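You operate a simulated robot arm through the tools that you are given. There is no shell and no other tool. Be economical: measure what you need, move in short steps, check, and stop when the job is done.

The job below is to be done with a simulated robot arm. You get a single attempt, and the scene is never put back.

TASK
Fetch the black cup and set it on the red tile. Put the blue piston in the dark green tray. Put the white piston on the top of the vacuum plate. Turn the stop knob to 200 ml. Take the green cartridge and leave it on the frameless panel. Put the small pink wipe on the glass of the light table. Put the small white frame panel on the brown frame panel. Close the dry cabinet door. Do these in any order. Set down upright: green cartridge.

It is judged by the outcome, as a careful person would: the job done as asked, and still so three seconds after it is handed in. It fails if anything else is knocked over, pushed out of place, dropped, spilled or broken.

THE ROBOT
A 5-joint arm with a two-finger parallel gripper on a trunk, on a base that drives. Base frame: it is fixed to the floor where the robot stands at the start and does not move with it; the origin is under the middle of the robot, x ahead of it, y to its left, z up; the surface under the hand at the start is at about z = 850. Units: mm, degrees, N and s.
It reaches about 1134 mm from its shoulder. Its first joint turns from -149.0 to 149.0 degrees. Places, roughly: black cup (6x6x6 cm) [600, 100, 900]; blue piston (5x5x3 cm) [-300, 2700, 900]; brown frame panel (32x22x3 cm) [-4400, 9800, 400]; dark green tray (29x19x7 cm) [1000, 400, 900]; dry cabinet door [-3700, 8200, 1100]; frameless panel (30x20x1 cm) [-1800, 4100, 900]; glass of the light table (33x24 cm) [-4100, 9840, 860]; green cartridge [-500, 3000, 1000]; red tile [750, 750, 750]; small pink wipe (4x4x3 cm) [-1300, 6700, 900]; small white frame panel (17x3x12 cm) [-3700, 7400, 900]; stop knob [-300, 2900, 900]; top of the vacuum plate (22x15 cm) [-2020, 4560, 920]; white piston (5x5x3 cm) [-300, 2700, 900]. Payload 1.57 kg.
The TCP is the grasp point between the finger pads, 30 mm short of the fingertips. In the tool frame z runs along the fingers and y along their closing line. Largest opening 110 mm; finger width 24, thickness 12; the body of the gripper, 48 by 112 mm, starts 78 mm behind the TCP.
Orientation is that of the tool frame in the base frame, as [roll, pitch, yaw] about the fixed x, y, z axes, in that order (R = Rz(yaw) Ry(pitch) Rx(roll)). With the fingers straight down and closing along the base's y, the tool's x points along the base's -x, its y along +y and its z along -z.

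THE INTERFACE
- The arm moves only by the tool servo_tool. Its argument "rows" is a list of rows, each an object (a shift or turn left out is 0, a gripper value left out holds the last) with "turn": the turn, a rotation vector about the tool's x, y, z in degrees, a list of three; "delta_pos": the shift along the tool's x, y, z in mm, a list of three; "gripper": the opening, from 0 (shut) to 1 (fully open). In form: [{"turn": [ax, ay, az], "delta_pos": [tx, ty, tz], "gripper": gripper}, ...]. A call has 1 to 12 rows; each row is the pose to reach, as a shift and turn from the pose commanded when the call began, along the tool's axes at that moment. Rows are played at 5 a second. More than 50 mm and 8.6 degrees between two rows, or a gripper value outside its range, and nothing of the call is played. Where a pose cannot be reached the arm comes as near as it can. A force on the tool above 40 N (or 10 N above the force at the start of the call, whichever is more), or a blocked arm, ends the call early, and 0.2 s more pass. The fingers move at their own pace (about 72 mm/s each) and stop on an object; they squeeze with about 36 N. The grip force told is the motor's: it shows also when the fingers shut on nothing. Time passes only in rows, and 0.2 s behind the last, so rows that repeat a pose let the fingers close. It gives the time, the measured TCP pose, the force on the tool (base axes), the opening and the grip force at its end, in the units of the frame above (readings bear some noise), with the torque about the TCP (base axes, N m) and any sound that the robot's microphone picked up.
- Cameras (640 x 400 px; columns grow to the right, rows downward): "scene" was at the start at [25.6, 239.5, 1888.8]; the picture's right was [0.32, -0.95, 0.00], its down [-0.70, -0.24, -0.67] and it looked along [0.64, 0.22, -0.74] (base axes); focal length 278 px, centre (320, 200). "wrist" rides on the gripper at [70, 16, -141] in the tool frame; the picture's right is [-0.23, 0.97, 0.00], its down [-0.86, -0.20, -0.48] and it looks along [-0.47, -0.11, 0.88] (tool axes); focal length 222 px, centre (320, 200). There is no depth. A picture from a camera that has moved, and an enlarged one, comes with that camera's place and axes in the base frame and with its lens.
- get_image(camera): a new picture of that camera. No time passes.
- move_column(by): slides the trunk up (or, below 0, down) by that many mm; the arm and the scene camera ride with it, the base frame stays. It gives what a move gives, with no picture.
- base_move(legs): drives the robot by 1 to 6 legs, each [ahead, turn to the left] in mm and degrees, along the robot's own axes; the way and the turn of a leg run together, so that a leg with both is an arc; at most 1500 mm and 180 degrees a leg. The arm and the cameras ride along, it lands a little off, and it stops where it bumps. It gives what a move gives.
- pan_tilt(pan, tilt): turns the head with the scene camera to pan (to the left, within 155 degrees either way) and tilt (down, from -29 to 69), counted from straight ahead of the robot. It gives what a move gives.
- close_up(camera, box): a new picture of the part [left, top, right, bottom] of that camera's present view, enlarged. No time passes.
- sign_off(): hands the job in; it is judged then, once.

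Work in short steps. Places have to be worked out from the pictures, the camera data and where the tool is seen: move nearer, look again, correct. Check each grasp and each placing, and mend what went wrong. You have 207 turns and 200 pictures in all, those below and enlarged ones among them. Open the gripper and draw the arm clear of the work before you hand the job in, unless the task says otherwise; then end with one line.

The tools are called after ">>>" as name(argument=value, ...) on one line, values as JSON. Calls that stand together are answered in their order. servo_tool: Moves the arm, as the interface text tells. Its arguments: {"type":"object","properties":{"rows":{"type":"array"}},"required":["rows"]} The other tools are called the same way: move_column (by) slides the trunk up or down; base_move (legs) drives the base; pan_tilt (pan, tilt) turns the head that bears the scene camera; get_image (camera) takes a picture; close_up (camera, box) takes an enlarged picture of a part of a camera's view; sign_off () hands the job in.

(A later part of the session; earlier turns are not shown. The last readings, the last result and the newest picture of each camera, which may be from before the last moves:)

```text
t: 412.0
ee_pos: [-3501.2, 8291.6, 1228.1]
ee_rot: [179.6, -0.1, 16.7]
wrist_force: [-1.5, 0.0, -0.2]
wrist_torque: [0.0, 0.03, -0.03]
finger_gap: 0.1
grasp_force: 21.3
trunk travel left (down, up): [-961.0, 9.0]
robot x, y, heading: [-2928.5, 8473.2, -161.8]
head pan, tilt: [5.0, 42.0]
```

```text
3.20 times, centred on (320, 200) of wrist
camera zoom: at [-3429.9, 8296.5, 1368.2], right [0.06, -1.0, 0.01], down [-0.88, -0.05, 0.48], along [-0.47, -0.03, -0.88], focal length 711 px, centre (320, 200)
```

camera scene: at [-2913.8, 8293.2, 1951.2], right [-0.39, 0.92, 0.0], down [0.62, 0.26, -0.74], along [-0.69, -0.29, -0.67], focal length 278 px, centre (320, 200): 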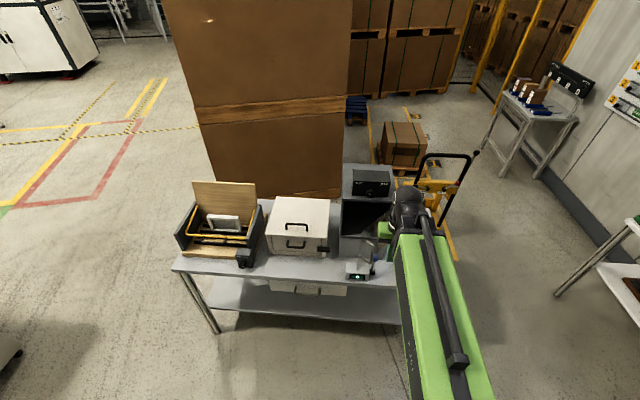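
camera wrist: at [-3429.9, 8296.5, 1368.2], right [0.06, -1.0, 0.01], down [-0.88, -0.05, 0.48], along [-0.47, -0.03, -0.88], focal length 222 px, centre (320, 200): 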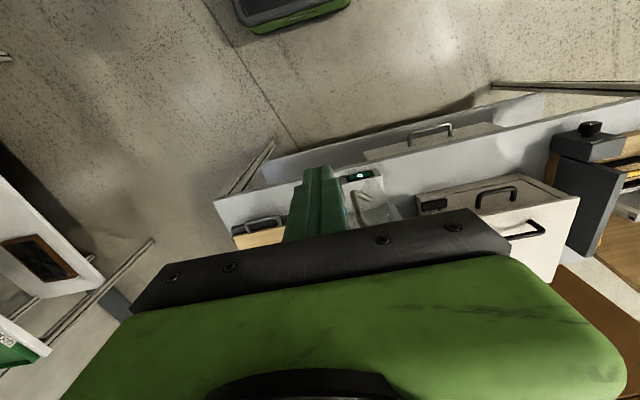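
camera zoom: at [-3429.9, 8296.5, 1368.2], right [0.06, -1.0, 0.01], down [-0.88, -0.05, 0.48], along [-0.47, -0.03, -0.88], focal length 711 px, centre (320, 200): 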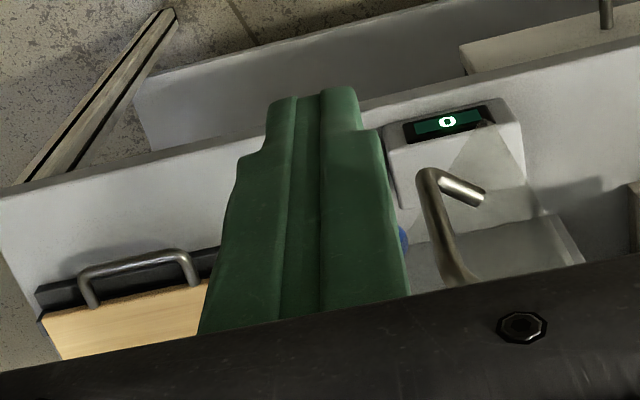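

The handle bar spans z≈1050–1146 at (n −1100, along 8891) with the hinge on the right; the door is open ~57°. I lower the shut fingers to z≈1110 tip height, still clear of the handle.

>>> move_column(by=-86)

>>> servo_tool(rows=[{"delta_pos": [-20, -15, 0]}, {"delta_pos": [-45, -18, 0]}, {"delta_pos": [-82, -18, 0]}])

>>> get_image(camera="wrist")

>>> close_up(camera="scene", box=[325, 130, 445, 270])

```text
t: 413.2
ee_pos: [-3500.8, 8291.4, 1141.9]
ee_rot: [179.6, 0.0, 16.7]
wrist_force: [0.3, -0.8, 0.7]
wrist_torque: [0.0, 0.0, -0.01]
finger_gap: 0.0
grasp_force: 21.2
trunk travel left (down, up): [-875.0, 95.0]
robot x, y, heading: [-2934.1, 8477.1, -162.1]
head pan, tilt: [5.0, 42.0]
```

```text
t: 414.0
ee_pos: [-3583.5, 8285.8, 1142.7]
ee_rot: [179.6, -0.1, 16.6]
wrist_force: [-1.1, -0.6, -0.5]
wrist_torque: [0.0, -0.01, 0.01]
finger_gap: 0.0
grasp_force: 21.4
trunk travel left (down, up): [-875.0, 95.0]
robot x, y, heading: [-2931.5, 8474.8, -162.0]
head pan, tilt: [5.0, 42.0]
```

```text
79 pictures are left
camera wrist: at [-3513.4, 8290.0, 1281.9], right [0.06, -1.0, 0.01], down [-0.88, -0.05, 0.48], along [-0.47, -0.03, -0.88], focal length 222 px, centre (320, 200)
```

wrist: 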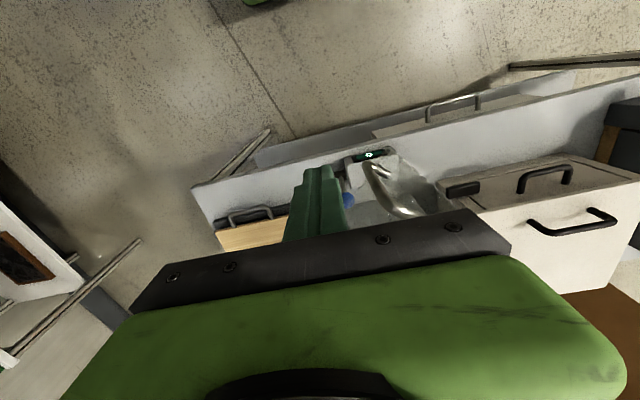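

```text
2.86 times, centred on (385, 200) of scene
camera zoom: at [-2914.9, 8292.9, 1865.1], right [-0.39, 0.92, 0.0], down [0.62, 0.26, -0.74], along [-0.68, -0.29, -0.67], focal length 795 px, centre (134, 200)
```

zoom: 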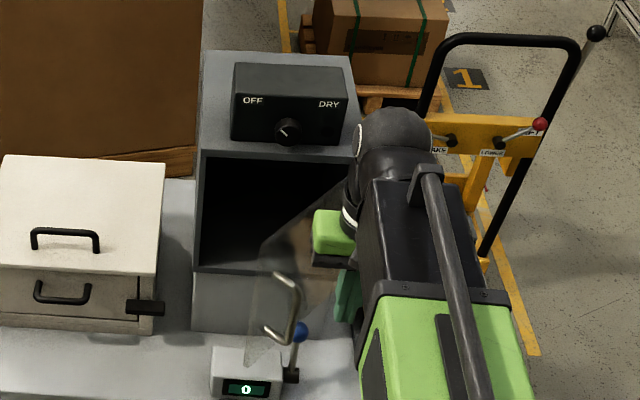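

Door top ≈1211; I raise 6 mm so the gripper body clears it, then push the handle leftward along its arc, first half.

>>> move_column(by=6)

>>> servo_tool(rows=[{"delta_pos": [-2, 18, 0]}, {"delta_pos": [-3.5, 34, 0]}, {"delta_pos": [-9, 46, 0]}, {"delta_pos": [-14, 57, 0]}, {"delta_pos": [-22, 71, 0]}, {"delta_pos": [-30, 85, 0]}, {"delta_pos": [-40, 97, 0]}, {"delta_pos": [-49, 107, 0]}, {"delta_pos": [-65, 123, 0]}])

>>> close_up(camera="scene", box=[305, 130, 425, 270])

>>> get_image(camera="wrist")

```text
t: 414.5
ee_pos: [-3582.8, 8286.0, 1147.7]
ee_rot: [179.6, 0.0, 16.7]
wrist_force: [-1.0, -1.0, 0.6]
wrist_torque: [0.01, -0.03, 0.0]
finger_gap: 0.0
grasp_force: 21.2
trunk travel left (down, up): [-881.0, 89.0]
robot x, y, heading: [-2929.1, 8474.2, -162.4]
head pan, tilt: [5.0, 42.0]
```

```text
t: 416.5
ee_pos: [-3610.1, 8147.7, 1147.4]
ee_rot: [179.8, -0.1, 16.8]
wrist_force: [0.1, 0.4, -0.9]
wrist_torque: [-0.01, 0.0, -0.03]
finger_gap: 0.1
grasp_force: 21.2
trunk travel left (down, up): [-881.0, 89.0]
robot x, y, heading: [-2935.4, 8475.7, -162.1]
head pan, tilt: [5.0, 42.0]
```

```text
2.86 times, centred on (365, 200) of scene
camera zoom: at [-2914.3, 8292.5, 1871.1], right [-0.39, 0.92, 0.0], down [0.62, 0.26, -0.74], along [-0.68, -0.29, -0.67], focal length 795 px, centre (191, 200)
```

zoom: 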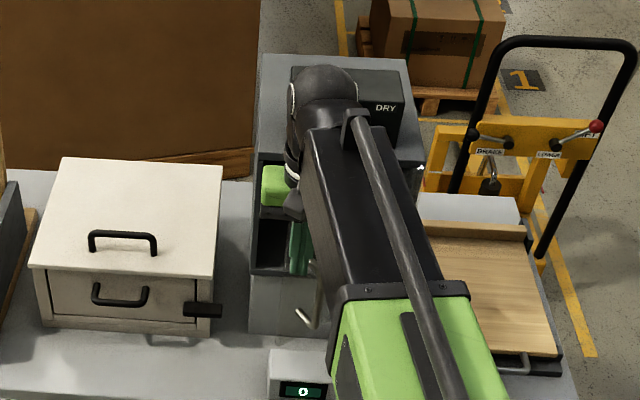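

```text
76 pictures are left
camera wrist: at [-3539.8, 8153.2, 1287.9], right [0.06, -1.0, 0.01], down [-0.88, -0.05, 0.48], along [-0.47, -0.03, -0.88], focal length 222 px, centre (320, 200)
```

wrist: 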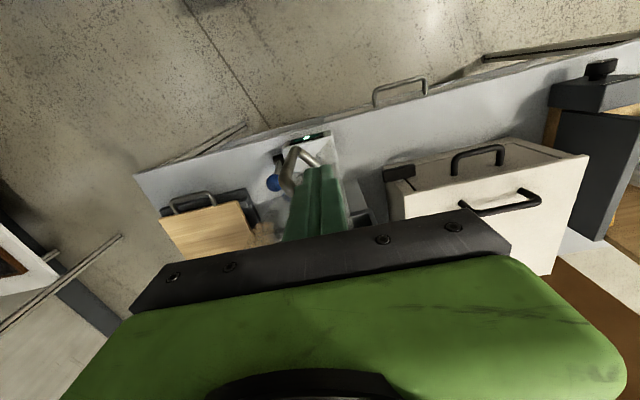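

The finger seems to have slipped past the handle rather than carrying it. I back out left and outward to look.

>>> servo_tool(rows=[{"delta_pos": [0, 25, 0]}, {"delta_pos": [45, 30, 0]}, {"delta_pos": [90, 30, 0]}, {"delta_pos": [130, 30, 0]}])

>>> close_up(camera="scene", box=[305, 130, 425, 270])

>>> close_up(camera="wrist", box=[200, 100, 400, 240])

```text
t: 417.5
ee_pos: [-3477.4, 8160.7, 1148.9]
ee_rot: [179.7, -0.1, 16.6]
wrist_force: [0.4, 0.0, 0.7]
wrist_torque: [0.03, -0.01, 0.01]
finger_gap: 0.2
grasp_force: 21.4
trunk travel left (down, up): [-881.0, 89.0]
robot x, y, heading: [-2930.3, 8474.6, -162.1]
head pan, tilt: [5.0, 42.0]
```

```text
2.86 times, centred on (365, 200) of scene
camera zoom: at [-2912.7, 8293.5, 1871.2], right [-0.39, 0.92, 0.0], down [0.62, 0.26, -0.74], along [-0.69, -0.29, -0.67], focal length 795 px, centre (191, 200)
```

zoom: 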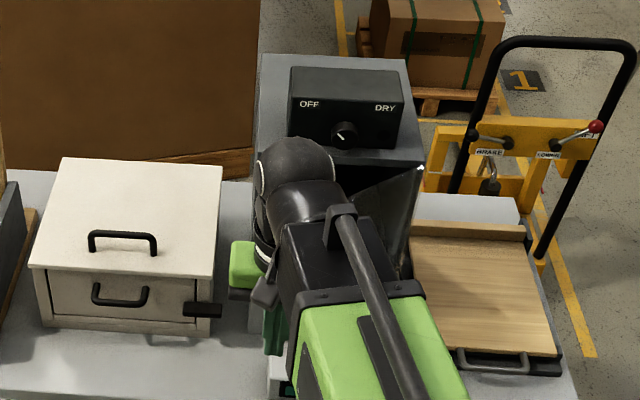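

```text
2.86 times, centred on (300, 170) of wrist
camera zoom: at [-3406.1, 8164.5, 1288.6], right [0.06, -1.0, 0.01], down [-0.88, -0.05, 0.48], along [-0.48, -0.03, -0.88], focal length 635 px, centre (377, 286)
```

zoom: 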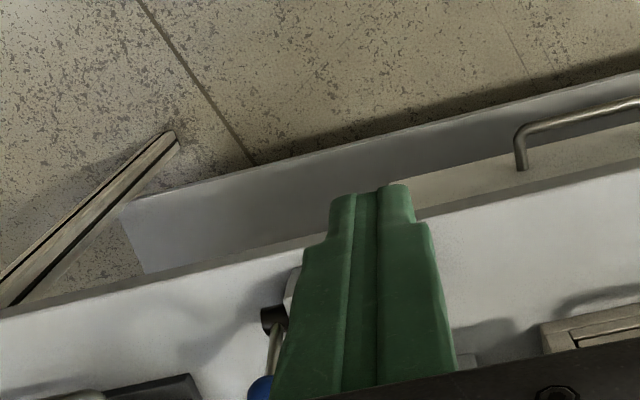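

I move the arm aside to the left to get a clear view of the door.

>>> servo_tool(rows=[{"delta_pos": [0, 45, 0]}, {"delta_pos": [0, 90, 0]}, {"delta_pos": [0, 135, 0]}, {"delta_pos": [0, 180, 0]}, {"delta_pos": [0, 225, 0]}])

>>> close_up(camera="scene", box=[305, 130, 425, 270])

```text
t: 418.7
ee_pos: [-3411.2, 7941.7, 1148.1]
ee_rot: [179.7, 0.0, 16.7]
wrist_force: [2.0, -0.6, 0.1]
wrist_torque: [0.03, 0.01, -0.01]
finger_gap: 0.0
grasp_force: 21.2
out of reach, approached as far as the arm can: row 5
trunk travel left (down, up): [-881.0, 89.0]
robot x, y, heading: [-2931.8, 8472.2, -162.2]
head pan, tilt: [5.0, 42.0]
```

```text
2.86 times, centred on (365, 200) of scene
camera zoom: at [-2913.5, 8292.1, 1871.0], right [-0.39, 0.92, 0.0], down [0.62, 0.26, -0.74], along [-0.69, -0.29, -0.67], focal length 795 px, centre (191, 200)
```

zoom: 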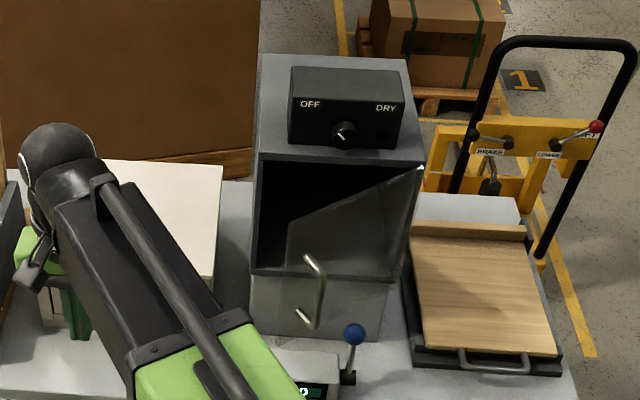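

The door did swing to ~37°. The handle bar is now at ≈(n −1125, along 8850). I place the finger in front of it and lower for more overlap.

>>> servo_tool(rows=[{"delta_pos": [0, -45, 0]}, {"delta_pos": [0, -90, 0]}, {"delta_pos": [0, -135, 0]}, {"delta_pos": [0, -180, 0]}, {"delta_pos": [0, -225, 0]}, {"delta_pos": [0, -270, 0]}, {"delta_pos": [-20, -296, 0]}, {"delta_pos": [-43, -296, 0]}])

>>> move_column(by=-33)

>>> get_image(camera="wrist")

>>> close_up(camera="scene", box=[305, 110, 425, 250])

```text
t: 420.5
ee_pos: [-3538.6, 8211.9, 1149.0]
ee_rot: [179.7, -0.1, 16.8]
wrist_force: [0.0, -1.2, 0.2]
wrist_torque: [-0.02, 0.03, 0.01]
finger_gap: 0.0
grasp_force: 21.3
out of reach, approached as far as the arm can: row 5, 6, 7, 8
trunk travel left (down, up): [-881.0, 89.0]
robot x, y, heading: [-2932.5, 8473.6, -162.1]
head pan, tilt: [5.0, 42.0]
```

```text
t: 421.3
ee_pos: [-3539.4, 8211.8, 1115.3]
ee_rot: [179.5, -0.1, 16.7]
wrist_force: [0.5, 0.7, -0.1]
wrist_torque: [0.01, 0.02, -0.02]
finger_gap: 0.0
grasp_force: 20.8
trunk travel left (down, up): [-848.0, 122.0]
robot x, y, heading: [-2930.2, 8470.8, -162.2]
head pan, tilt: [5.0, 42.0]
```

```text
72 pictures are left
camera wrist: at [-3468.3, 8217.0, 1255.2], right [0.06, -1.0, 0.01], down [-0.88, -0.05, 0.48], along [-0.47, -0.03, -0.88], focal length 222 px, centre (320, 200)
```

wrist: 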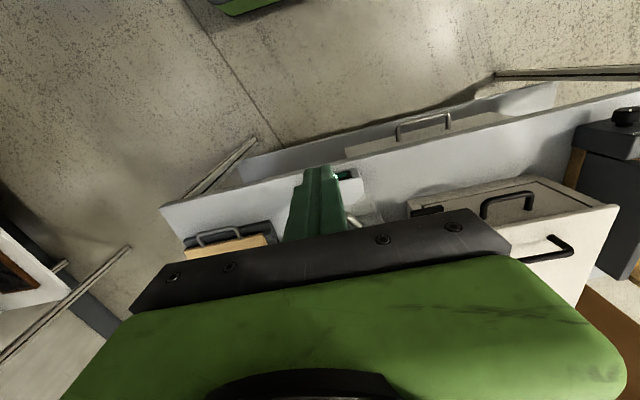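

```text
2.86 times, centred on (365, 180) of scene
camera zoom: at [-2913.9, 8293.1, 1838.1], right [-0.39, 0.92, 0.0], down [0.62, 0.26, -0.74], along [-0.69, -0.29, -0.67], focal length 795 px, centre (191, 257)
```

zoom: 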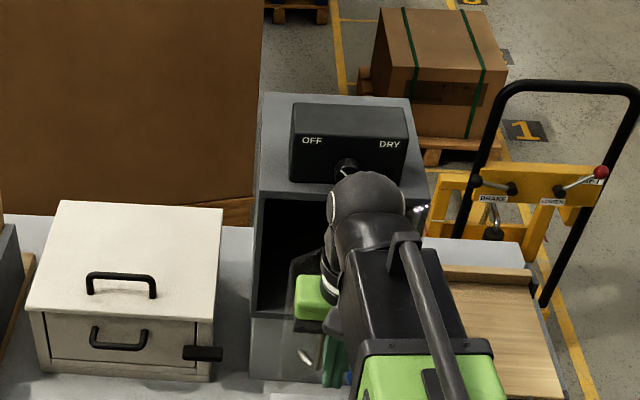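

The handle is a little left and ahead of the finger. Push forward-left along its arc.

>>> servo_tool(rows=[{"delta_pos": [-20, 12, 0]}, {"delta_pos": [-37, 14, 0]}, {"delta_pos": [-54, 23, 0]}, {"delta_pos": [-71, 34, 0]}, {"delta_pos": [-89, 47, 0]}, {"delta_pos": [-107, 60, 0]}, {"delta_pos": [-126, 69, 0]}, {"delta_pos": [-145, 76, 0]}, {"delta_pos": [-160, 78, 0]}])

>>> get_image(camera="wrist")

>>> close_up(camera="scene", box=[305, 110, 425, 250])

```text
t: 423.3
ee_pos: [-3670.8, 8090.3, 1114.6]
ee_rot: [179.7, -0.1, 16.7]
wrist_force: [2.4, -1.9, -0.7]
wrist_torque: [-0.05, 0.0, 0.03]
finger_gap: 0.0
grasp_force: 21.8
trunk travel left (down, up): [-848.0, 122.0]
robot x, y, heading: [-2932.3, 8471.4, -162.3]
head pan, tilt: [5.0, 42.0]
```

```text
70 pictures are left
camera wrist: at [-3599.9, 8095.4, 1255.2], right [0.06, -1.0, 0.01], down [-0.88, -0.05, 0.48], along [-0.47, -0.03, -0.88], focal length 222 px, centre (320, 200)
```

wrist: 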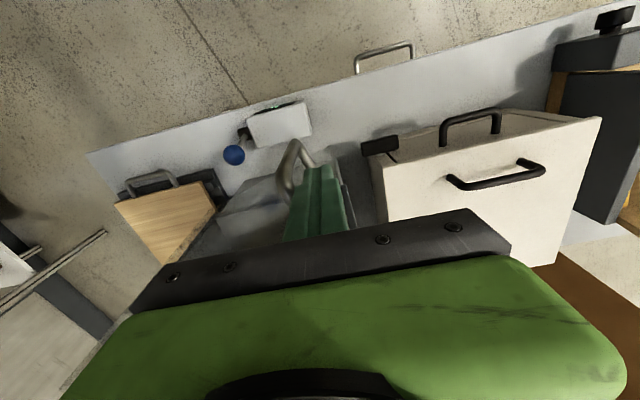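

```text
2.86 times, centred on (365, 180) of scene
camera zoom: at [-2913.6, 8292.4, 1838.1], right [-0.39, 0.92, 0.0], down [0.62, 0.26, -0.74], along [-0.69, -0.29, -0.67], focal length 795 px, centre (191, 257)
```

zoom: 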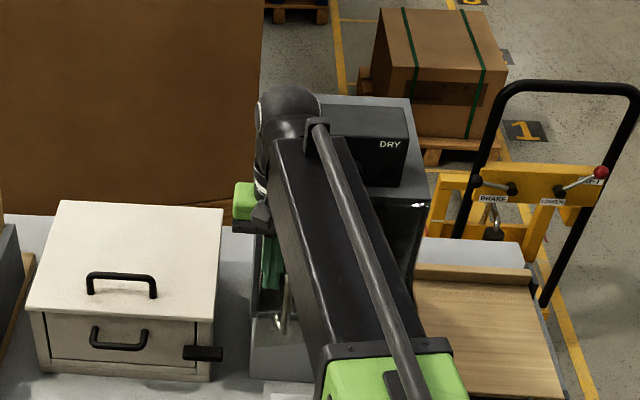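

The door is now ~13° open and the finger presses its face. To finish without the gripper body meeting the cabinet I tilt the fingers forward ~20°, then push on.

>>> servo_tool(rows=[{"delta_pos": [5, 0, 0], "turn": [0, 0, -5.5]}, {"delta_pos": [8, 0, 0], "turn": [0, 0, -10.7]}])

>>> servo_tool(rows=[{"turn": [0, -7, 0]}, {"turn": [0, -14, 0]}, {"turn": [0, -21, 0]}, {"turn": [0, -21, 0]}])

>>> get_image(camera="wrist")

```text
t: 423.9
ee_pos: [-3662.8, 8094.4, 1114.8]
ee_rot: [179.6, 0.0, 27.4]
wrist_force: [-1.0, -0.2, -0.4]
wrist_torque: [0.0, 0.03, 0.0]
finger_gap: 0.1
grasp_force: 21.3
trunk travel left (down, up): [-848.0, 122.0]
robot x, y, heading: [-2932.1, 8473.2, -162.0]
head pan, tilt: [5.0, 42.0]
```

```text
t: 424.9
ee_pos: [-3663.0, 8093.0, 1130.6]
ee_rot: [179.7, 21.0, 27.3]
wrist_force: [0.0, 0.0, -0.3]
wrist_torque: [-0.01, -0.01, -0.01]
finger_gap: 0.0
grasp_force: 21.9
out of reach, approached as far as the arm can: row 2, 3, 4
trunk travel left (down, up): [-848.0, 122.0]
robot x, y, heading: [-2931.9, 8475.9, -162.1]
head pan, tilt: [5.0, 42.0]
```

```text
68 pictures are left
camera wrist: at [-3553.7, 8132.0, 1236.4], right [0.26, -0.96, 0.09], down [-0.65, -0.11, 0.75], along [-0.71, -0.25, -0.65], focal length 222 px, centre (320, 200)
```

wrist: 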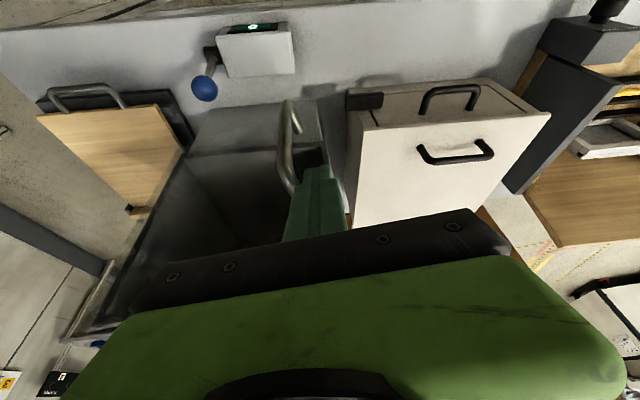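

Push straight toward the cabinet in small increments.

>>> servo_tool(rows=[{"delta_pos": [-9, -2, 3.5]}, {"delta_pos": [-18, -4, 7]}, {"delta_pos": [-27, -5.5, 10.5]}, {"delta_pos": [-36, -7, 14]}, {"delta_pos": [-41, -8, 16]}])

>>> get_image(camera="wrist")

>>> close_up(camera="scene", box=[305, 110, 425, 250])

```text
t: 426.2
ee_pos: [-3701.0, 8072.9, 1130.6]
ee_rot: [178.7, 20.9, 27.4]
wrist_force: [8.3, -15.5, 0.9]
wrist_torque: [-0.22, -0.14, -0.08]
finger_gap: 0.2
grasp_force: 20.7
trunk travel left (down, up): [-848.0, 122.0]
robot x, y, heading: [-2930.4, 8474.7, -162.1]
head pan, tilt: [5.0, 42.0]
stopped in row 5: the force on the tool passed its limit at 41 N (the readings are from after the stop); the commanded pose is now the measured one
```

```text
67 pictures are left
camera wrist: at [-3592.8, 8113.2, 1236.9], right [0.26, -0.96, 0.1], down [-0.66, -0.1, 0.75], along [-0.71, -0.26, -0.66], focal length 222 px, centre (320, 200)
```

wrist: 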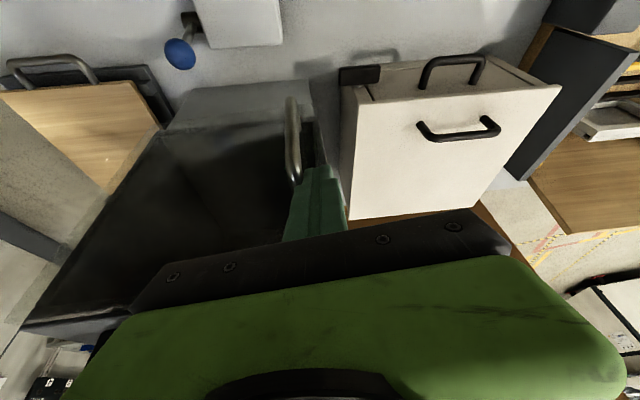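

```text
2.86 times, centred on (365, 180) of scene
camera zoom: at [-2913.5, 8292.7, 1838.2], right [-0.39, 0.92, 0.0], down [0.62, 0.26, -0.74], along [-0.69, -0.29, -0.67], focal length 795 px, centre (191, 257)
```

zoom: 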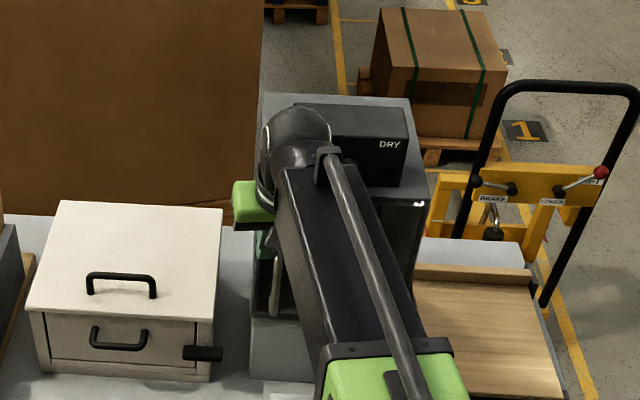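

It stopped at 41 N, near the closed plane. I back off and swing aside to look.

>>> servo_tool(rows=[{"delta_pos": [18, 8, -7]}, {"delta_pos": [45, 10, -17]}, {"delta_pos": [90, 10, -34]}, {"delta_pos": [110, 50, -42]}, {"delta_pos": [110, 95, -42]}, {"delta_pos": [110, 140, -42]}, {"delta_pos": [110, 180, -42]}])

>>> close_up(camera="scene", box=[305, 110, 425, 250])

```text
t: 427.8
ee_pos: [-3515.8, 7968.8, 1131.0]
ee_rot: [179.2, 21.0, 27.3]
wrist_force: [0.3, -0.1, -0.2]
wrist_torque: [0.0, 0.0, -0.01]
finger_gap: 0.0
grasp_force: 21.1
trunk travel left (down, up): [-848.0, 122.0]
robot x, y, heading: [-2932.6, 8473.2, -162.0]
head pan, tilt: [5.0, 42.0]
```

```text
2.86 times, centred on (365, 180) of scene
camera zoom: at [-2913.5, 8292.4, 1838.1], right [-0.39, 0.92, 0.0], down [0.62, 0.26, -0.74], along [-0.69, -0.29, -0.67], focal length 795 px, centre (191, 257)
```

zoom: 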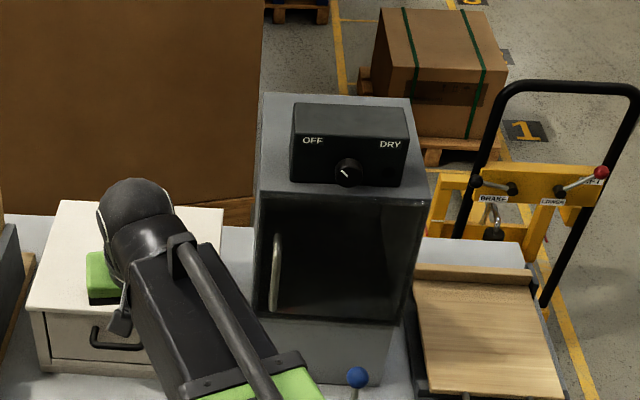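

The door appears shut. A closer look at its edge.

>>> close_up(camera="scene", box=[345, 160, 395, 240])

```text
5.00 times, centred on (370, 200) of scene
camera zoom: at [-2913.5, 8292.4, 1838.1], right [-0.39, 0.92, 0.0], down [0.62, 0.26, -0.74], along [-0.69, -0.29, -0.67], focal length 1392 px, centre (70, 200)
```

zoom: 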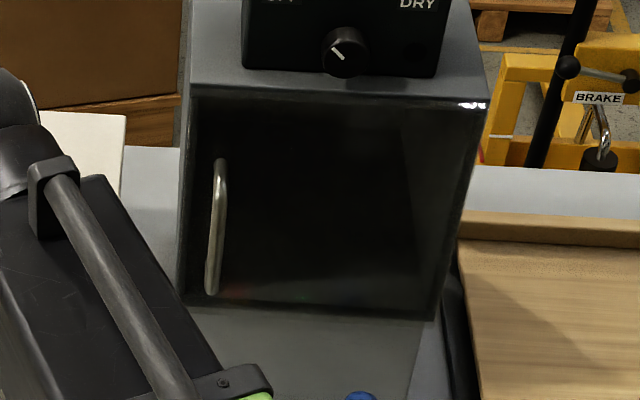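

It looks closed. To be sure I give a straight push on the face beside the handle.

>>> servo_tool(rows=[{"delta_pos": [7, -40, -3]}, {"delta_pos": [14, -80, -5.5]}, {"delta_pos": [21, -120, -8]}, {"delta_pos": [28, -160, -11]}, {"delta_pos": [35.6, -201, -13.7]}, {"delta_pos": [0, -208, 0]}, {"delta_pos": [-37, -216, 14]}, {"delta_pos": [-64, -221, 24]}, {"delta_pos": [-82, -225, 31]}])

>>> servo_tool(rows=[{"delta_pos": [-5, -1, 2]}, {"delta_pos": [-10, -2, 4]}, {"delta_pos": [-15, -3, 6]}, {"delta_pos": [-20, -4, 8]}, {"delta_pos": [-25, -5, 10]}])

```text
t: 429.8
ee_pos: [-3697.5, 8129.1, 1130.9]
ee_rot: [179.1, 20.9, 27.3]
wrist_force: [0.5, 0.4, -0.3]
wrist_torque: [0.03, -0.05, -0.02]
finger_gap: 0.1
grasp_force: 21.5
trunk travel left (down, up): [-848.0, 122.0]
robot x, y, heading: [-2931.7, 8475.9, -162.2]
head pan, tilt: [5.0, 42.0]
```

```text
t: 431.0
ee_pos: [-3723.4, 8120.4, 1130.4]
ee_rot: [179.1, 20.9, 27.1]
wrist_force: [0.7, 1.1, 0.6]
wrist_torque: [-0.01, 0.01, -0.01]
finger_gap: 0.0
grasp_force: 20.9
trunk travel left (down, up): [-848.0, 122.0]
robot x, y, heading: [-2930.1, 8474.6, -162.1]
head pan, tilt: [5.0, 42.0]
```

No resistance yet; continue in small steps.

>>> servo_tool(rows=[{"delta_pos": [-4, -1, 1.5]}, {"delta_pos": [-8, -2, 3]}, {"delta_pos": [-12, -2.5, 4.5]}, {"delta_pos": [-16, -3, 6]}])

>>> close_up(camera="scene", box=[325, 130, 405, 240])

>>> get_image(camera="wrist")

```text
t: 431.8
ee_pos: [-3729.6, 8119.5, 1131.2]
ee_rot: [179.0, 20.1, 27.1]
wrist_force: [10.3, 3.7, 2.9]
wrist_torque: [0.1, -0.13, -0.08]
finger_gap: 0.1
grasp_force: 20.8
trunk travel left (down, up): [-848.0, 122.0]
robot x, y, heading: [-2930.0, 8472.3, -162.1]
head pan, tilt: [5.0, 42.0]
stopped in row 4: the force on the tool passed its limit at 46 N (the readings are from after the stop); the commanded pose is now the measured one
```

```text
3.64 times, centred on (365, 185) of scene
camera zoom: at [-2911.6, 8294.1, 1838.6], right [-0.39, 0.92, 0.0], down [0.62, 0.26, -0.74], along [-0.69, -0.29, -0.67], focal length 1012 px, centre (156, 254)
```

zoom: 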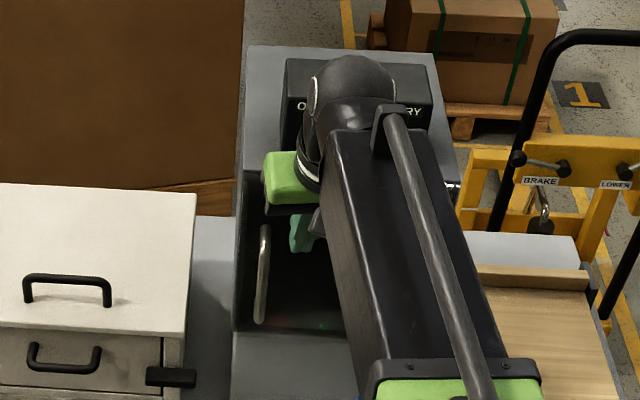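

```text
62 pictures are left
camera wrist: at [-3622.3, 8159.9, 1238.6], right [0.26, -0.96, 0.09], down [-0.66, -0.11, 0.74], along [-0.7, -0.26, -0.67], focal length 222 px, centre (320, 200)
```

wrist: 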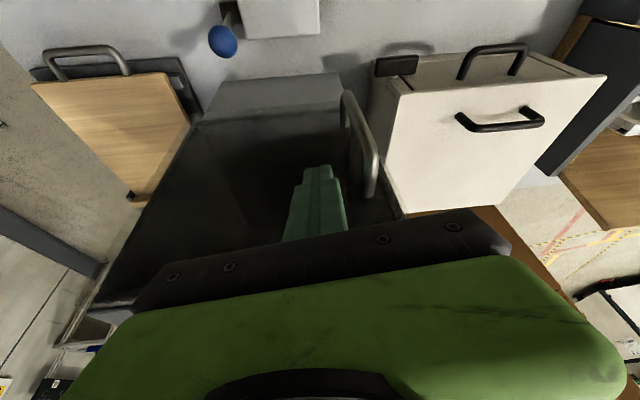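

Firm stop at the cabinet face: the door is closed. I back straight out and return the tool to vertical.

>>> servo_tool(rows=[{"delta_pos": [30, 6, -12]}, {"delta_pos": [70, 14, -27]}, {"delta_pos": [110, 20, -42]}, {"delta_pos": [145, 25, -55]}])

>>> servo_tool(rows=[{"turn": [0, 7, 0]}, {"turn": [0, 14, 0]}, {"turn": [0, 20.5, 0]}, {"turn": [0, 20.5, 0]}])

>>> move_column(by=120)

>>> close_up(camera="scene", box=[170, 150, 420, 300])

```text
t: 432.8
ee_pos: [-3583.1, 8168.6, 1129.3]
ee_rot: [179.1, 20.2, 27.3]
wrist_force: [0.6, 0.1, 0.0]
wrist_torque: [0.01, 0.01, -0.01]
finger_gap: 0.0
grasp_force: 21.3
trunk travel left (down, up): [-848.0, 122.0]
robot x, y, heading: [-2929.1, 8472.6, -162.3]
head pan, tilt: [5.0, 42.0]
```

```text
t: 433.8
ee_pos: [-3582.6, 8169.0, 1114.7]
ee_rot: [179.0, -0.4, 27.6]
wrist_force: [-0.2, -0.8, 0.1]
wrist_torque: [0.05, -0.02, 0.02]
finger_gap: 0.2
grasp_force: 21.6
out of reach, approached as far as the arm can: row 1, 2, 3, 4
trunk travel left (down, up): [-848.0, 122.0]
robot x, y, heading: [-2931.2, 8470.1, -161.9]
head pan, tilt: [5.0, 42.0]
```

```text
t: 435.3
ee_pos: [-3584.3, 8168.1, 1233.7]
ee_rot: [179.0, -0.3, 27.6]
wrist_force: [0.3, -0.2, -1.5]
wrist_torque: [0.03, 0.02, 0.03]
finger_gap: 0.2
grasp_force: 21.6
trunk travel left (down, up): [-968.0, 2.0]
robot x, y, heading: [-2932.6, 8475.3, -162.3]
head pan, tilt: [5.0, 42.0]
```

```text
2.56 times, centred on (295, 225) of scene
camera zoom: at [-2913.7, 8293.0, 1958.1], right [-0.39, 0.92, 0.0], down [0.62, 0.26, -0.74], along [-0.68, -0.29, -0.67], focal length 713 px, centre (384, 136)
```

zoom: 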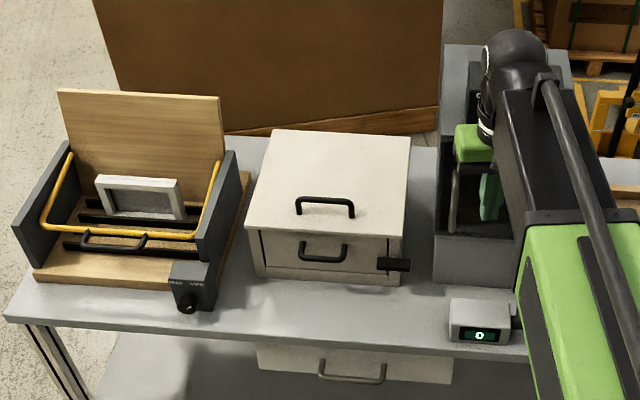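

The cart top is ~760 mm high; the white frame panel's centre triangulates to ≈(−3654, 7425, 857). I reposition the base in front of it.

>>> servo_tool(rows=[{"delta_pos": [45, 0, 0], "gripper": 0.6}, {"delta_pos": [90, 0, 0]}, {"delta_pos": [120, 0, 0]}])

>>> base_move(legs=[[0, 68], [852, 0], [0, -69]])

>>> pan_tilt(pan=12, tilt=50)

>>> get_image(camera="scene")

>>> get_image(camera="wrist")

```text
t: 436.1
ee_pos: [-3477.4, 8224.6, 1234.3]
ee_rot: [179.0, -0.3, 27.5]
wrist_force: [0.0, 0.3, -0.3]
wrist_torque: [0.02, 0.0, 0.01]
finger_gap: 66.0
grasp_force: 0.0
trunk travel left (down, up): [-968.0, 2.0]
robot x, y, heading: [-2931.3, 8474.6, -162.3]
head pan, tilt: [5.0, 42.0]
```

```text
t: 446.6
ee_pos: [-3515.7, 7350.9, 1235.5]
ee_rot: [179.2, -0.4, 29.2]
wrist_force: [1.0, 0.1, -0.2]
wrist_torque: [0.05, 0.06, 0.0]
finger_gap: 66.0
grasp_force: 0.0
trunk travel left (down, up): [-968.0, 2.0]
robot x, y, heading: [-2992.0, 7652.2, -160.3]
head pan, tilt: [5.0, 42.0]
```

```text
t: 447.3
ee_pos: [-3519.2, 7353.9, 1234.6]
ee_rot: [178.9, -0.4, 29.0]
wrist_force: [1.3, -0.5, -0.1]
wrist_torque: [-0.01, -0.01, 0.02]
finger_gap: 65.8
grasp_force: 0.1
trunk travel left (down, up): [-968.0, 2.0]
robot x, y, heading: [-2988.4, 7648.1, -160.1]
head pan, tilt: [12.0, 50.0]
```

```text
60 pictures are left
camera scene: at [-2956.1, 7464.8, 1946.9], right [-0.53, 0.85, 0.0], down [0.65, 0.4, -0.64], along [-0.55, -0.34, -0.77], focal length 278 px, centre (320, 200)
```

scene: 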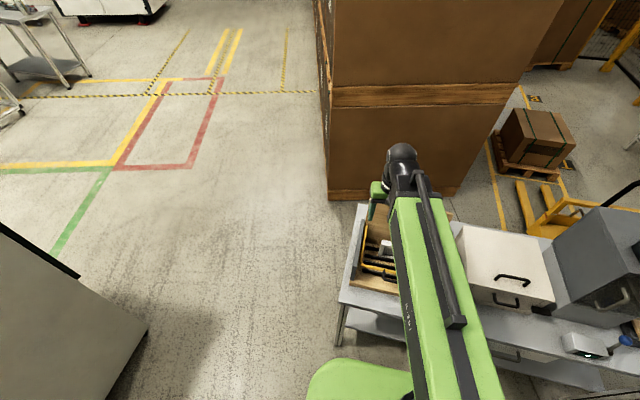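

```text
59 pictures are left
camera wrist: at [-3452.8, 7374.8, 1375.4], right [0.28, -0.96, 0.02], down [-0.85, -0.24, 0.47], along [-0.45, -0.14, -0.88], focal length 222 px, centre (320, 200)
```

wrist: 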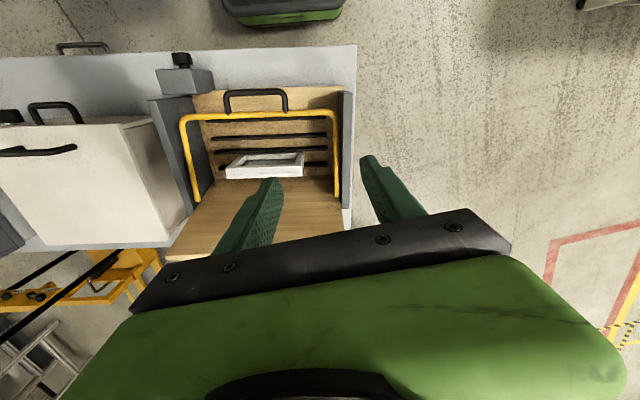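

I enlarge the rack.

>>> close_up(camera="wrist", box=[170, 80, 370, 210])

```text
3.08 times, centred on (270, 145) of wrist
camera zoom: at [-3452.8, 7374.8, 1375.4], right [0.28, -0.96, 0.02], down [-0.85, -0.24, 0.47], along [-0.45, -0.14, -0.88], focal length 684 px, centre (474, 369)
```

zoom: 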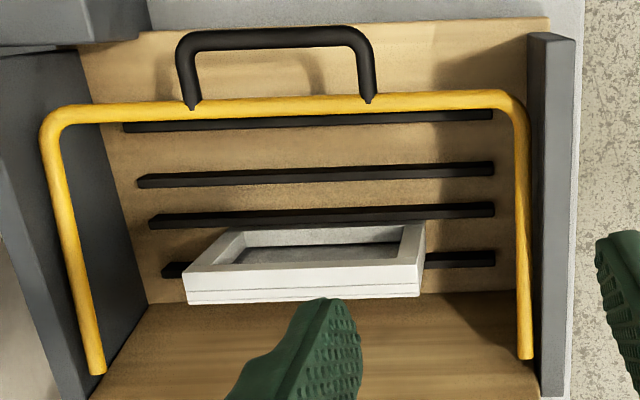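

Panel top edge centre ≈(−3656, 7438), z≈917, running along the cart. I spin the tool so the fingers close across its thickness and move above it.

>>> servo_tool(rows=[{"delta_pos": [-8, -14, 0], "turn": [0, 0, -7.8]}, {"delta_pos": [-16, -28, 0], "turn": [0, 0, -15.6]}, {"delta_pos": [-24, -42, 0], "turn": [0, 0, -23.4]}, {"delta_pos": [-32, -56, 0], "turn": [0, 0, -31.2]}, {"delta_pos": [-40, -70, 0], "turn": [0, 0, -39]}, {"delta_pos": [-48, -84, 0], "turn": [0, 0, -46.8]}, {"delta_pos": [-56, -98, 0], "turn": [0, 0, -54.6]}, {"delta_pos": [-64, -112, 0], "turn": [0, 0, -62.4]}, {"delta_pos": [-72, -126, 0], "turn": [0, 0, -70.2]}, {"delta_pos": [-79, -140, 0], "turn": [0, 0, -77.6]}, {"delta_pos": [-79, -140, 0], "turn": [0, 0, -77.6]}])

>>> move_column(by=-190)

>>> get_image(camera="wrist")

>>> close_up(camera="scene", box=[330, 130, 470, 290])

```text
t: 449.7
ee_pos: [-3654.8, 7437.3, 1235.2]
ee_rot: [179.5, 0.9, 106.8]
wrist_force: [-0.2, 0.6, 0.1]
wrist_torque: [-0.01, 0.0, 0.0]
finger_gap: 66.0
grasp_force: 0.0
trunk travel left (down, up): [-968.0, 2.0]
robot x, y, heading: [-2987.3, 7648.8, -160.2]
head pan, tilt: [12.0, 50.0]
```

```text
t: 451.8
ee_pos: [-3655.8, 7437.8, 1043.9]
ee_rot: [179.5, 0.9, 106.7]
wrist_force: [-0.1, -0.4, 0.2]
wrist_torque: [0.03, -0.01, 0.01]
finger_gap: 65.9
grasp_force: 0.1
trunk travel left (down, up): [-778.0, 192.0]
robot x, y, heading: [-2992.1, 7648.8, -160.2]
head pan, tilt: [12.0, 50.0]
```

```text
57 pictures are left
camera wrist: at [-3662.2, 7510.3, 1184.1], right [1.0, 0.06, 0.01], down [0.05, -0.87, 0.49], along [0.04, -0.49, -0.87], focal length 222 px, centre (320, 200)
```

wrist: 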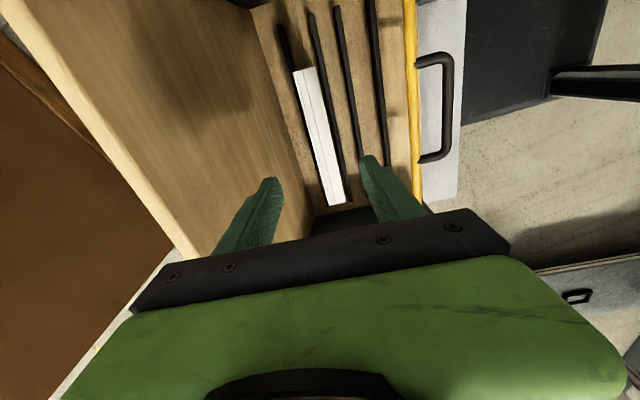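

```text
2.50 times, centred on (400, 210) of scene
camera zoom: at [-2955.1, 7465.0, 1757.0], right [-0.53, 0.85, 0.0], down [0.65, 0.4, -0.64], along [-0.55, -0.34, -0.77], focal length 696 px, centre (120, 175)
```

zoom: 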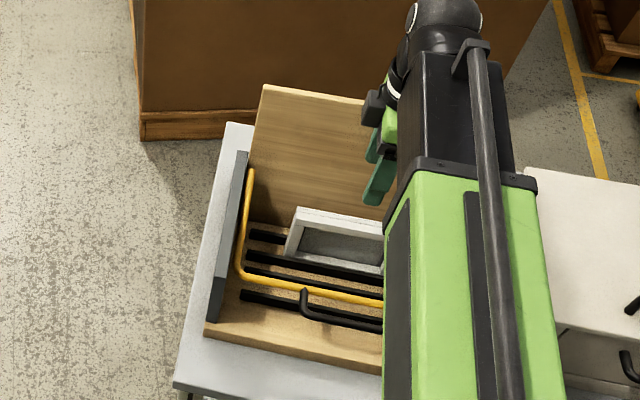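

Strip centre (−3652, 7436); clearance to the lid is fine. Nudge 3 mm, lower to TCP≈902, and grip.

>>> servo_tool(rows=[{"delta_pos": [-1, 3, 0]}, {"delta_pos": [-1, 3, 0]}])

>>> move_column(by=-100)

>>> get_image(camera="wrist")

>>> move_column(by=-42)

>>> servo_tool(rows=[{"gripper": 0.4}, {"gripper": 0.3}, {"gripper": 0.2}, {"gripper": 0.1}, {"gripper": 0.1}])

>>> get_image(camera="wrist")

```text
t: 452.4
ee_pos: [-3651.3, 7437.3, 1045.6]
ee_rot: [179.5, 1.0, 106.7]
wrist_force: [0.4, 0.8, 0.2]
wrist_torque: [0.04, 0.0, 0.01]
finger_gap: 66.2
grasp_force: 0.1
trunk travel left (down, up): [-778.0, 192.0]
robot x, y, heading: [-2989.6, 7647.1, -160.3]
head pan, tilt: [12.0, 50.0]
```

```text
t: 453.7
ee_pos: [-3652.8, 7436.4, 945.1]
ee_rot: [179.5, 0.8, 106.7]
wrist_force: [-0.1, -0.2, -0.1]
wrist_torque: [0.0, 0.0, -0.01]
finger_gap: 65.9
grasp_force: 0.0
trunk travel left (down, up): [-678.0, 292.0]
robot x, y, heading: [-2991.5, 7649.6, -160.1]
head pan, tilt: [12.0, 50.0]
```

```text
55 pictures are left
camera wrist: at [-3659.0, 7510.1, 1084.1], right [1.0, 0.06, 0.01], down [0.05, -0.87, 0.49], along [0.04, -0.49, -0.87], focal length 222 px, centre (320, 200)
```

wrist: 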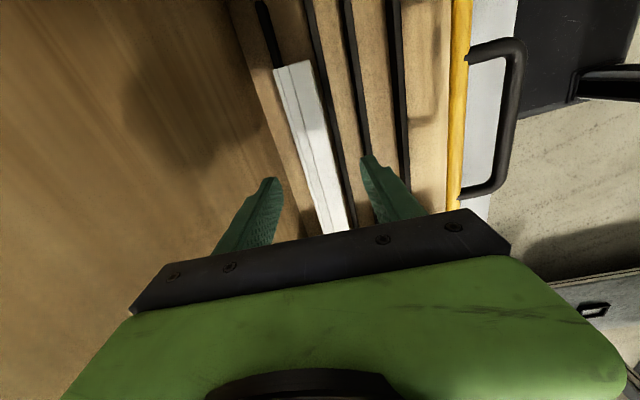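

```text
t: 454.6
ee_pos: [-3652.6, 7437.7, 902.7]
ee_rot: [179.5, 0.9, 106.7]
wrist_force: [0.4, 0.1, -0.2]
wrist_torque: [-0.01, 0.03, -0.01]
finger_gap: 66.0
grasp_force: 0.1
trunk travel left (down, up): [-636.0, 334.0]
robot x, y, heading: [-2991.3, 7649.5, -160.2]
head pan, tilt: [12.0, 50.0]
```

```text
t: 455.8
ee_pos: [-3652.6, 7437.0, 903.6]
ee_rot: [179.4, 0.9, 106.7]
wrist_force: [0.6, 0.9, 0.4]
wrist_torque: [0.0, -0.02, 0.04]
finger_gap: 23.5
grasp_force: 35.8
trunk travel left (down, up): [-636.0, 334.0]
robot x, y, heading: [-2992.6, 7649.9, -160.2]
head pan, tilt: [12.0, 50.0]
```

```text
54 pictures are left
camera wrist: at [-3659.0, 7510.1, 1042.1], right [1.0, 0.06, 0.01], down [0.05, -0.87, 0.49], along [0.04, -0.49, -0.87], focal length 222 px, centre (320, 200)
```

wrist: 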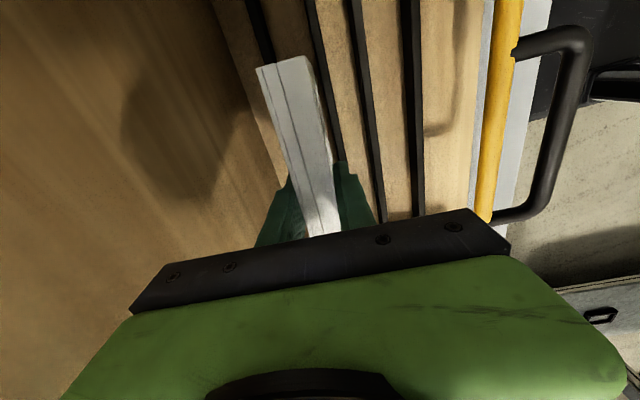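

Panel gripped (23.5 mm). Raise it, retract, back off, then drive toward the packing table in stages.

>>> move_column(by=330)

>>> servo_tool(rows=[{"delta_pos": [0, 35, 0]}, {"delta_pos": [0, 70, 0]}, {"delta_pos": [0, 90, 0]}, {"delta_pos": [0, 90, 0]}])

>>> base_move(legs=[[-320, 0]])

>>> get_image(camera="wrist")

```text
t: 459.0
ee_pos: [-3652.7, 7436.9, 1231.6]
ee_rot: [179.4, 0.9, 106.7]
wrist_force: [0.3, 0.1, -3.4]
wrist_torque: [-0.01, 0.0, 0.01]
finger_gap: 23.5
grasp_force: 36.2
trunk travel left (down, up): [-966.0, 4.0]
robot x, y, heading: [-2988.1, 7647.3, -160.2]
head pan, tilt: [12.0, 50.0]
```

```text
t: 460.0
ee_pos: [-3566.5, 7462.9, 1232.9]
ee_rot: [179.4, 0.9, 106.6]
wrist_force: [-0.6, 0.5, -3.6]
wrist_torque: [0.0, -0.01, 0.04]
finger_gap: 23.3
grasp_force: 36.0
trunk travel left (down, up): [-966.0, 4.0]
robot x, y, heading: [-2989.4, 7651.3, -160.1]
head pan, tilt: [12.0, 50.0]
```

```text
t: 462.1
ee_pos: [-3263.5, 7571.8, 1233.4]
ee_rot: [179.4, 0.9, 106.9]
wrist_force: [0.4, 0.0, -2.8]
wrist_torque: [-0.06, 0.03, 0.03]
finger_gap: 23.6
grasp_force: 36.1
trunk travel left (down, up): [-966.0, 4.0]
robot x, y, heading: [-2690.3, 7759.0, -160.4]
head pan, tilt: [12.0, 50.0]
```

```text
53 pictures are left
camera wrist: at [-3271.4, 7644.2, 1372.6], right [1.0, 0.06, 0.01], down [0.05, -0.87, 0.49], along [0.04, -0.49, -0.87], focal length 222 px, centre (320, 200)
```

wrist: 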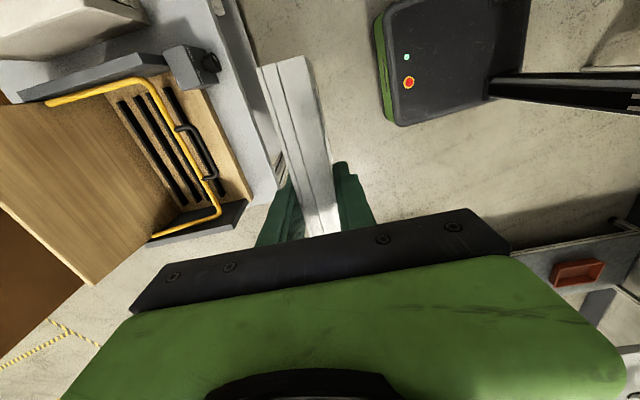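

Panel clear of the rack. Drive on: turn right, along the aisle, then toward the packing table.

>>> base_move(legs=[[0, -93], [1330, 0], [0, 77], [900, 0]])

>>> pan_tilt(pan=-70, tilt=35)

>>> get_image(camera="scene")

```text
t: 480.6
ee_pos: [-4563.0, 8949.6, 1233.0]
ee_rot: [179.4, 0.9, 91.6]
wrist_force: [-0.4, 0.7, -3.1]
wrist_torque: [0.0, -0.04, -0.02]
finger_gap: 23.5
grasp_force: 35.0
trunk travel left (down, up): [-966.0, 4.0]
robot x, y, heading: [-3956.5, 8975.5, -176.0]
head pan, tilt: [12.0, 50.0]
```

```text
t: 482.1
ee_pos: [-4562.6, 8947.6, 1231.6]
ee_rot: [179.5, 0.9, 91.6]
wrist_force: [-0.4, 0.0, -2.8]
wrist_torque: [-0.01, 0.01, -0.01]
finger_gap: 23.2
grasp_force: 35.8
trunk travel left (down, up): [-966.0, 4.0]
robot x, y, heading: [-3956.9, 8973.1, -175.6]
head pan, tilt: [-70.0, 35.0]
```

```text
52 pictures are left
camera scene: at [-3935.8, 8889.0, 1966.6], right [0.91, 0.41, 0.0], down [0.24, -0.52, -0.82], along [-0.34, 0.75, -0.57], focal length 278 px, centre (320, 200)
```

scene: 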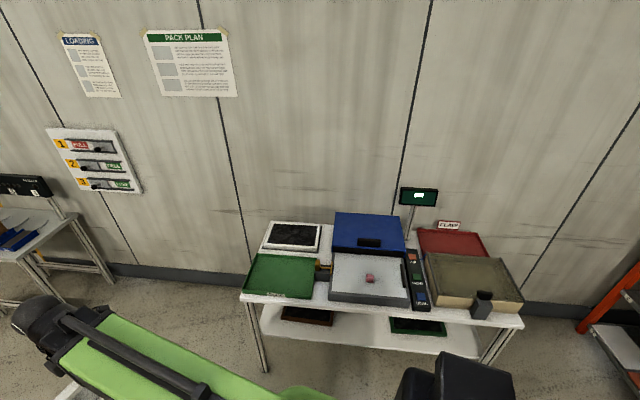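

The brown frame panel is seen under the table's left end, around (−4416, 9760+). Move on 210 mm and face the table.

>>> base_move(legs=[[215, 0], [0, -78]])

>>> pan_tilt(pan=12, tilt=45)

>>> get_image(camera="scene")

```text
t: 487.1
ee_pos: [-4310.6, 9552.1, 1230.9]
ee_rot: [179.3, 1.0, 12.8]
wrist_force: [1.0, 0.1, -3.2]
wrist_torque: [-0.08, 0.01, 0.01]
finger_gap: 23.4
grasp_force: 35.0
trunk travel left (down, up): [-966.0, 4.0]
robot x, y, heading: [-4132.5, 8968.7, 105.7]
head pan, tilt: [-70.0, 35.0]
```

```text
t: 488.7
ee_pos: [-4310.9, 9549.5, 1232.9]
ee_rot: [179.6, 0.9, 12.8]
wrist_force: [0.1, 0.2, -3.9]
wrist_torque: [0.01, -0.02, 0.01]
finger_gap: 23.7
grasp_force: 35.8
trunk travel left (down, up): [-966.0, 4.0]
robot x, y, heading: [-4137.4, 8968.4, 106.1]
head pan, tilt: [12.0, 45.0]
```

```text
51 pictures are left
camera scene: at [-4325.4, 8950.5, 1951.8], right [0.88, 0.47, 0.0], down [0.33, -0.62, -0.71], along [-0.33, 0.62, -0.71], focal length 278 px, centre (320, 200)
```

scene: 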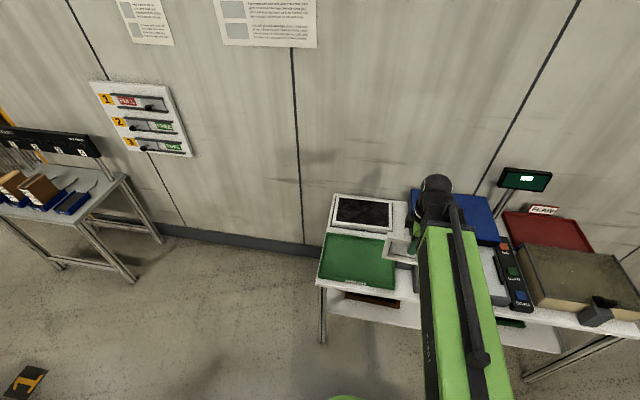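

The aisle is too short to insert straight in, so I'll approach diagonally: back the base to the right-front of the table (heading ≈133°), tilt and lower the panel there, then drive it in under the table top.

>>> base_move(legs=[[0, 58], [-690, 0], [0, -30.6]])

>>> get_image(camera="scene")

```text
t: 493.7
ee_pos: [-4424.3, 9049.7, 1232.8]
ee_rot: [179.9, -0.2, 68.0]
wrist_force: [0.4, -0.5, -2.4]
wrist_torque: [0.05, -0.01, -0.01]
finger_gap: 23.7
grasp_force: 35.6
trunk travel left (down, up): [-966.0, 4.0]
robot x, y, heading: [-3844.6, 8884.9, 157.0]
head pan, tilt: [12.0, 45.0]
stopped in leg 2: the robot was blocked; the commanded pose is now the measured one
```

```text
50 pictures are left
camera scene: at [-3947.3, 8724.4, 1951.8], right [0.19, 0.98, 0.0], down [0.69, -0.13, -0.71], along [-0.69, 0.13, -0.71], focal length 278 px, centre (320, 200)
```

scene: 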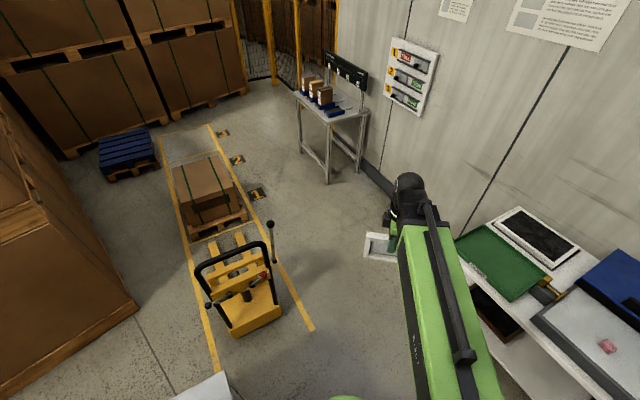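

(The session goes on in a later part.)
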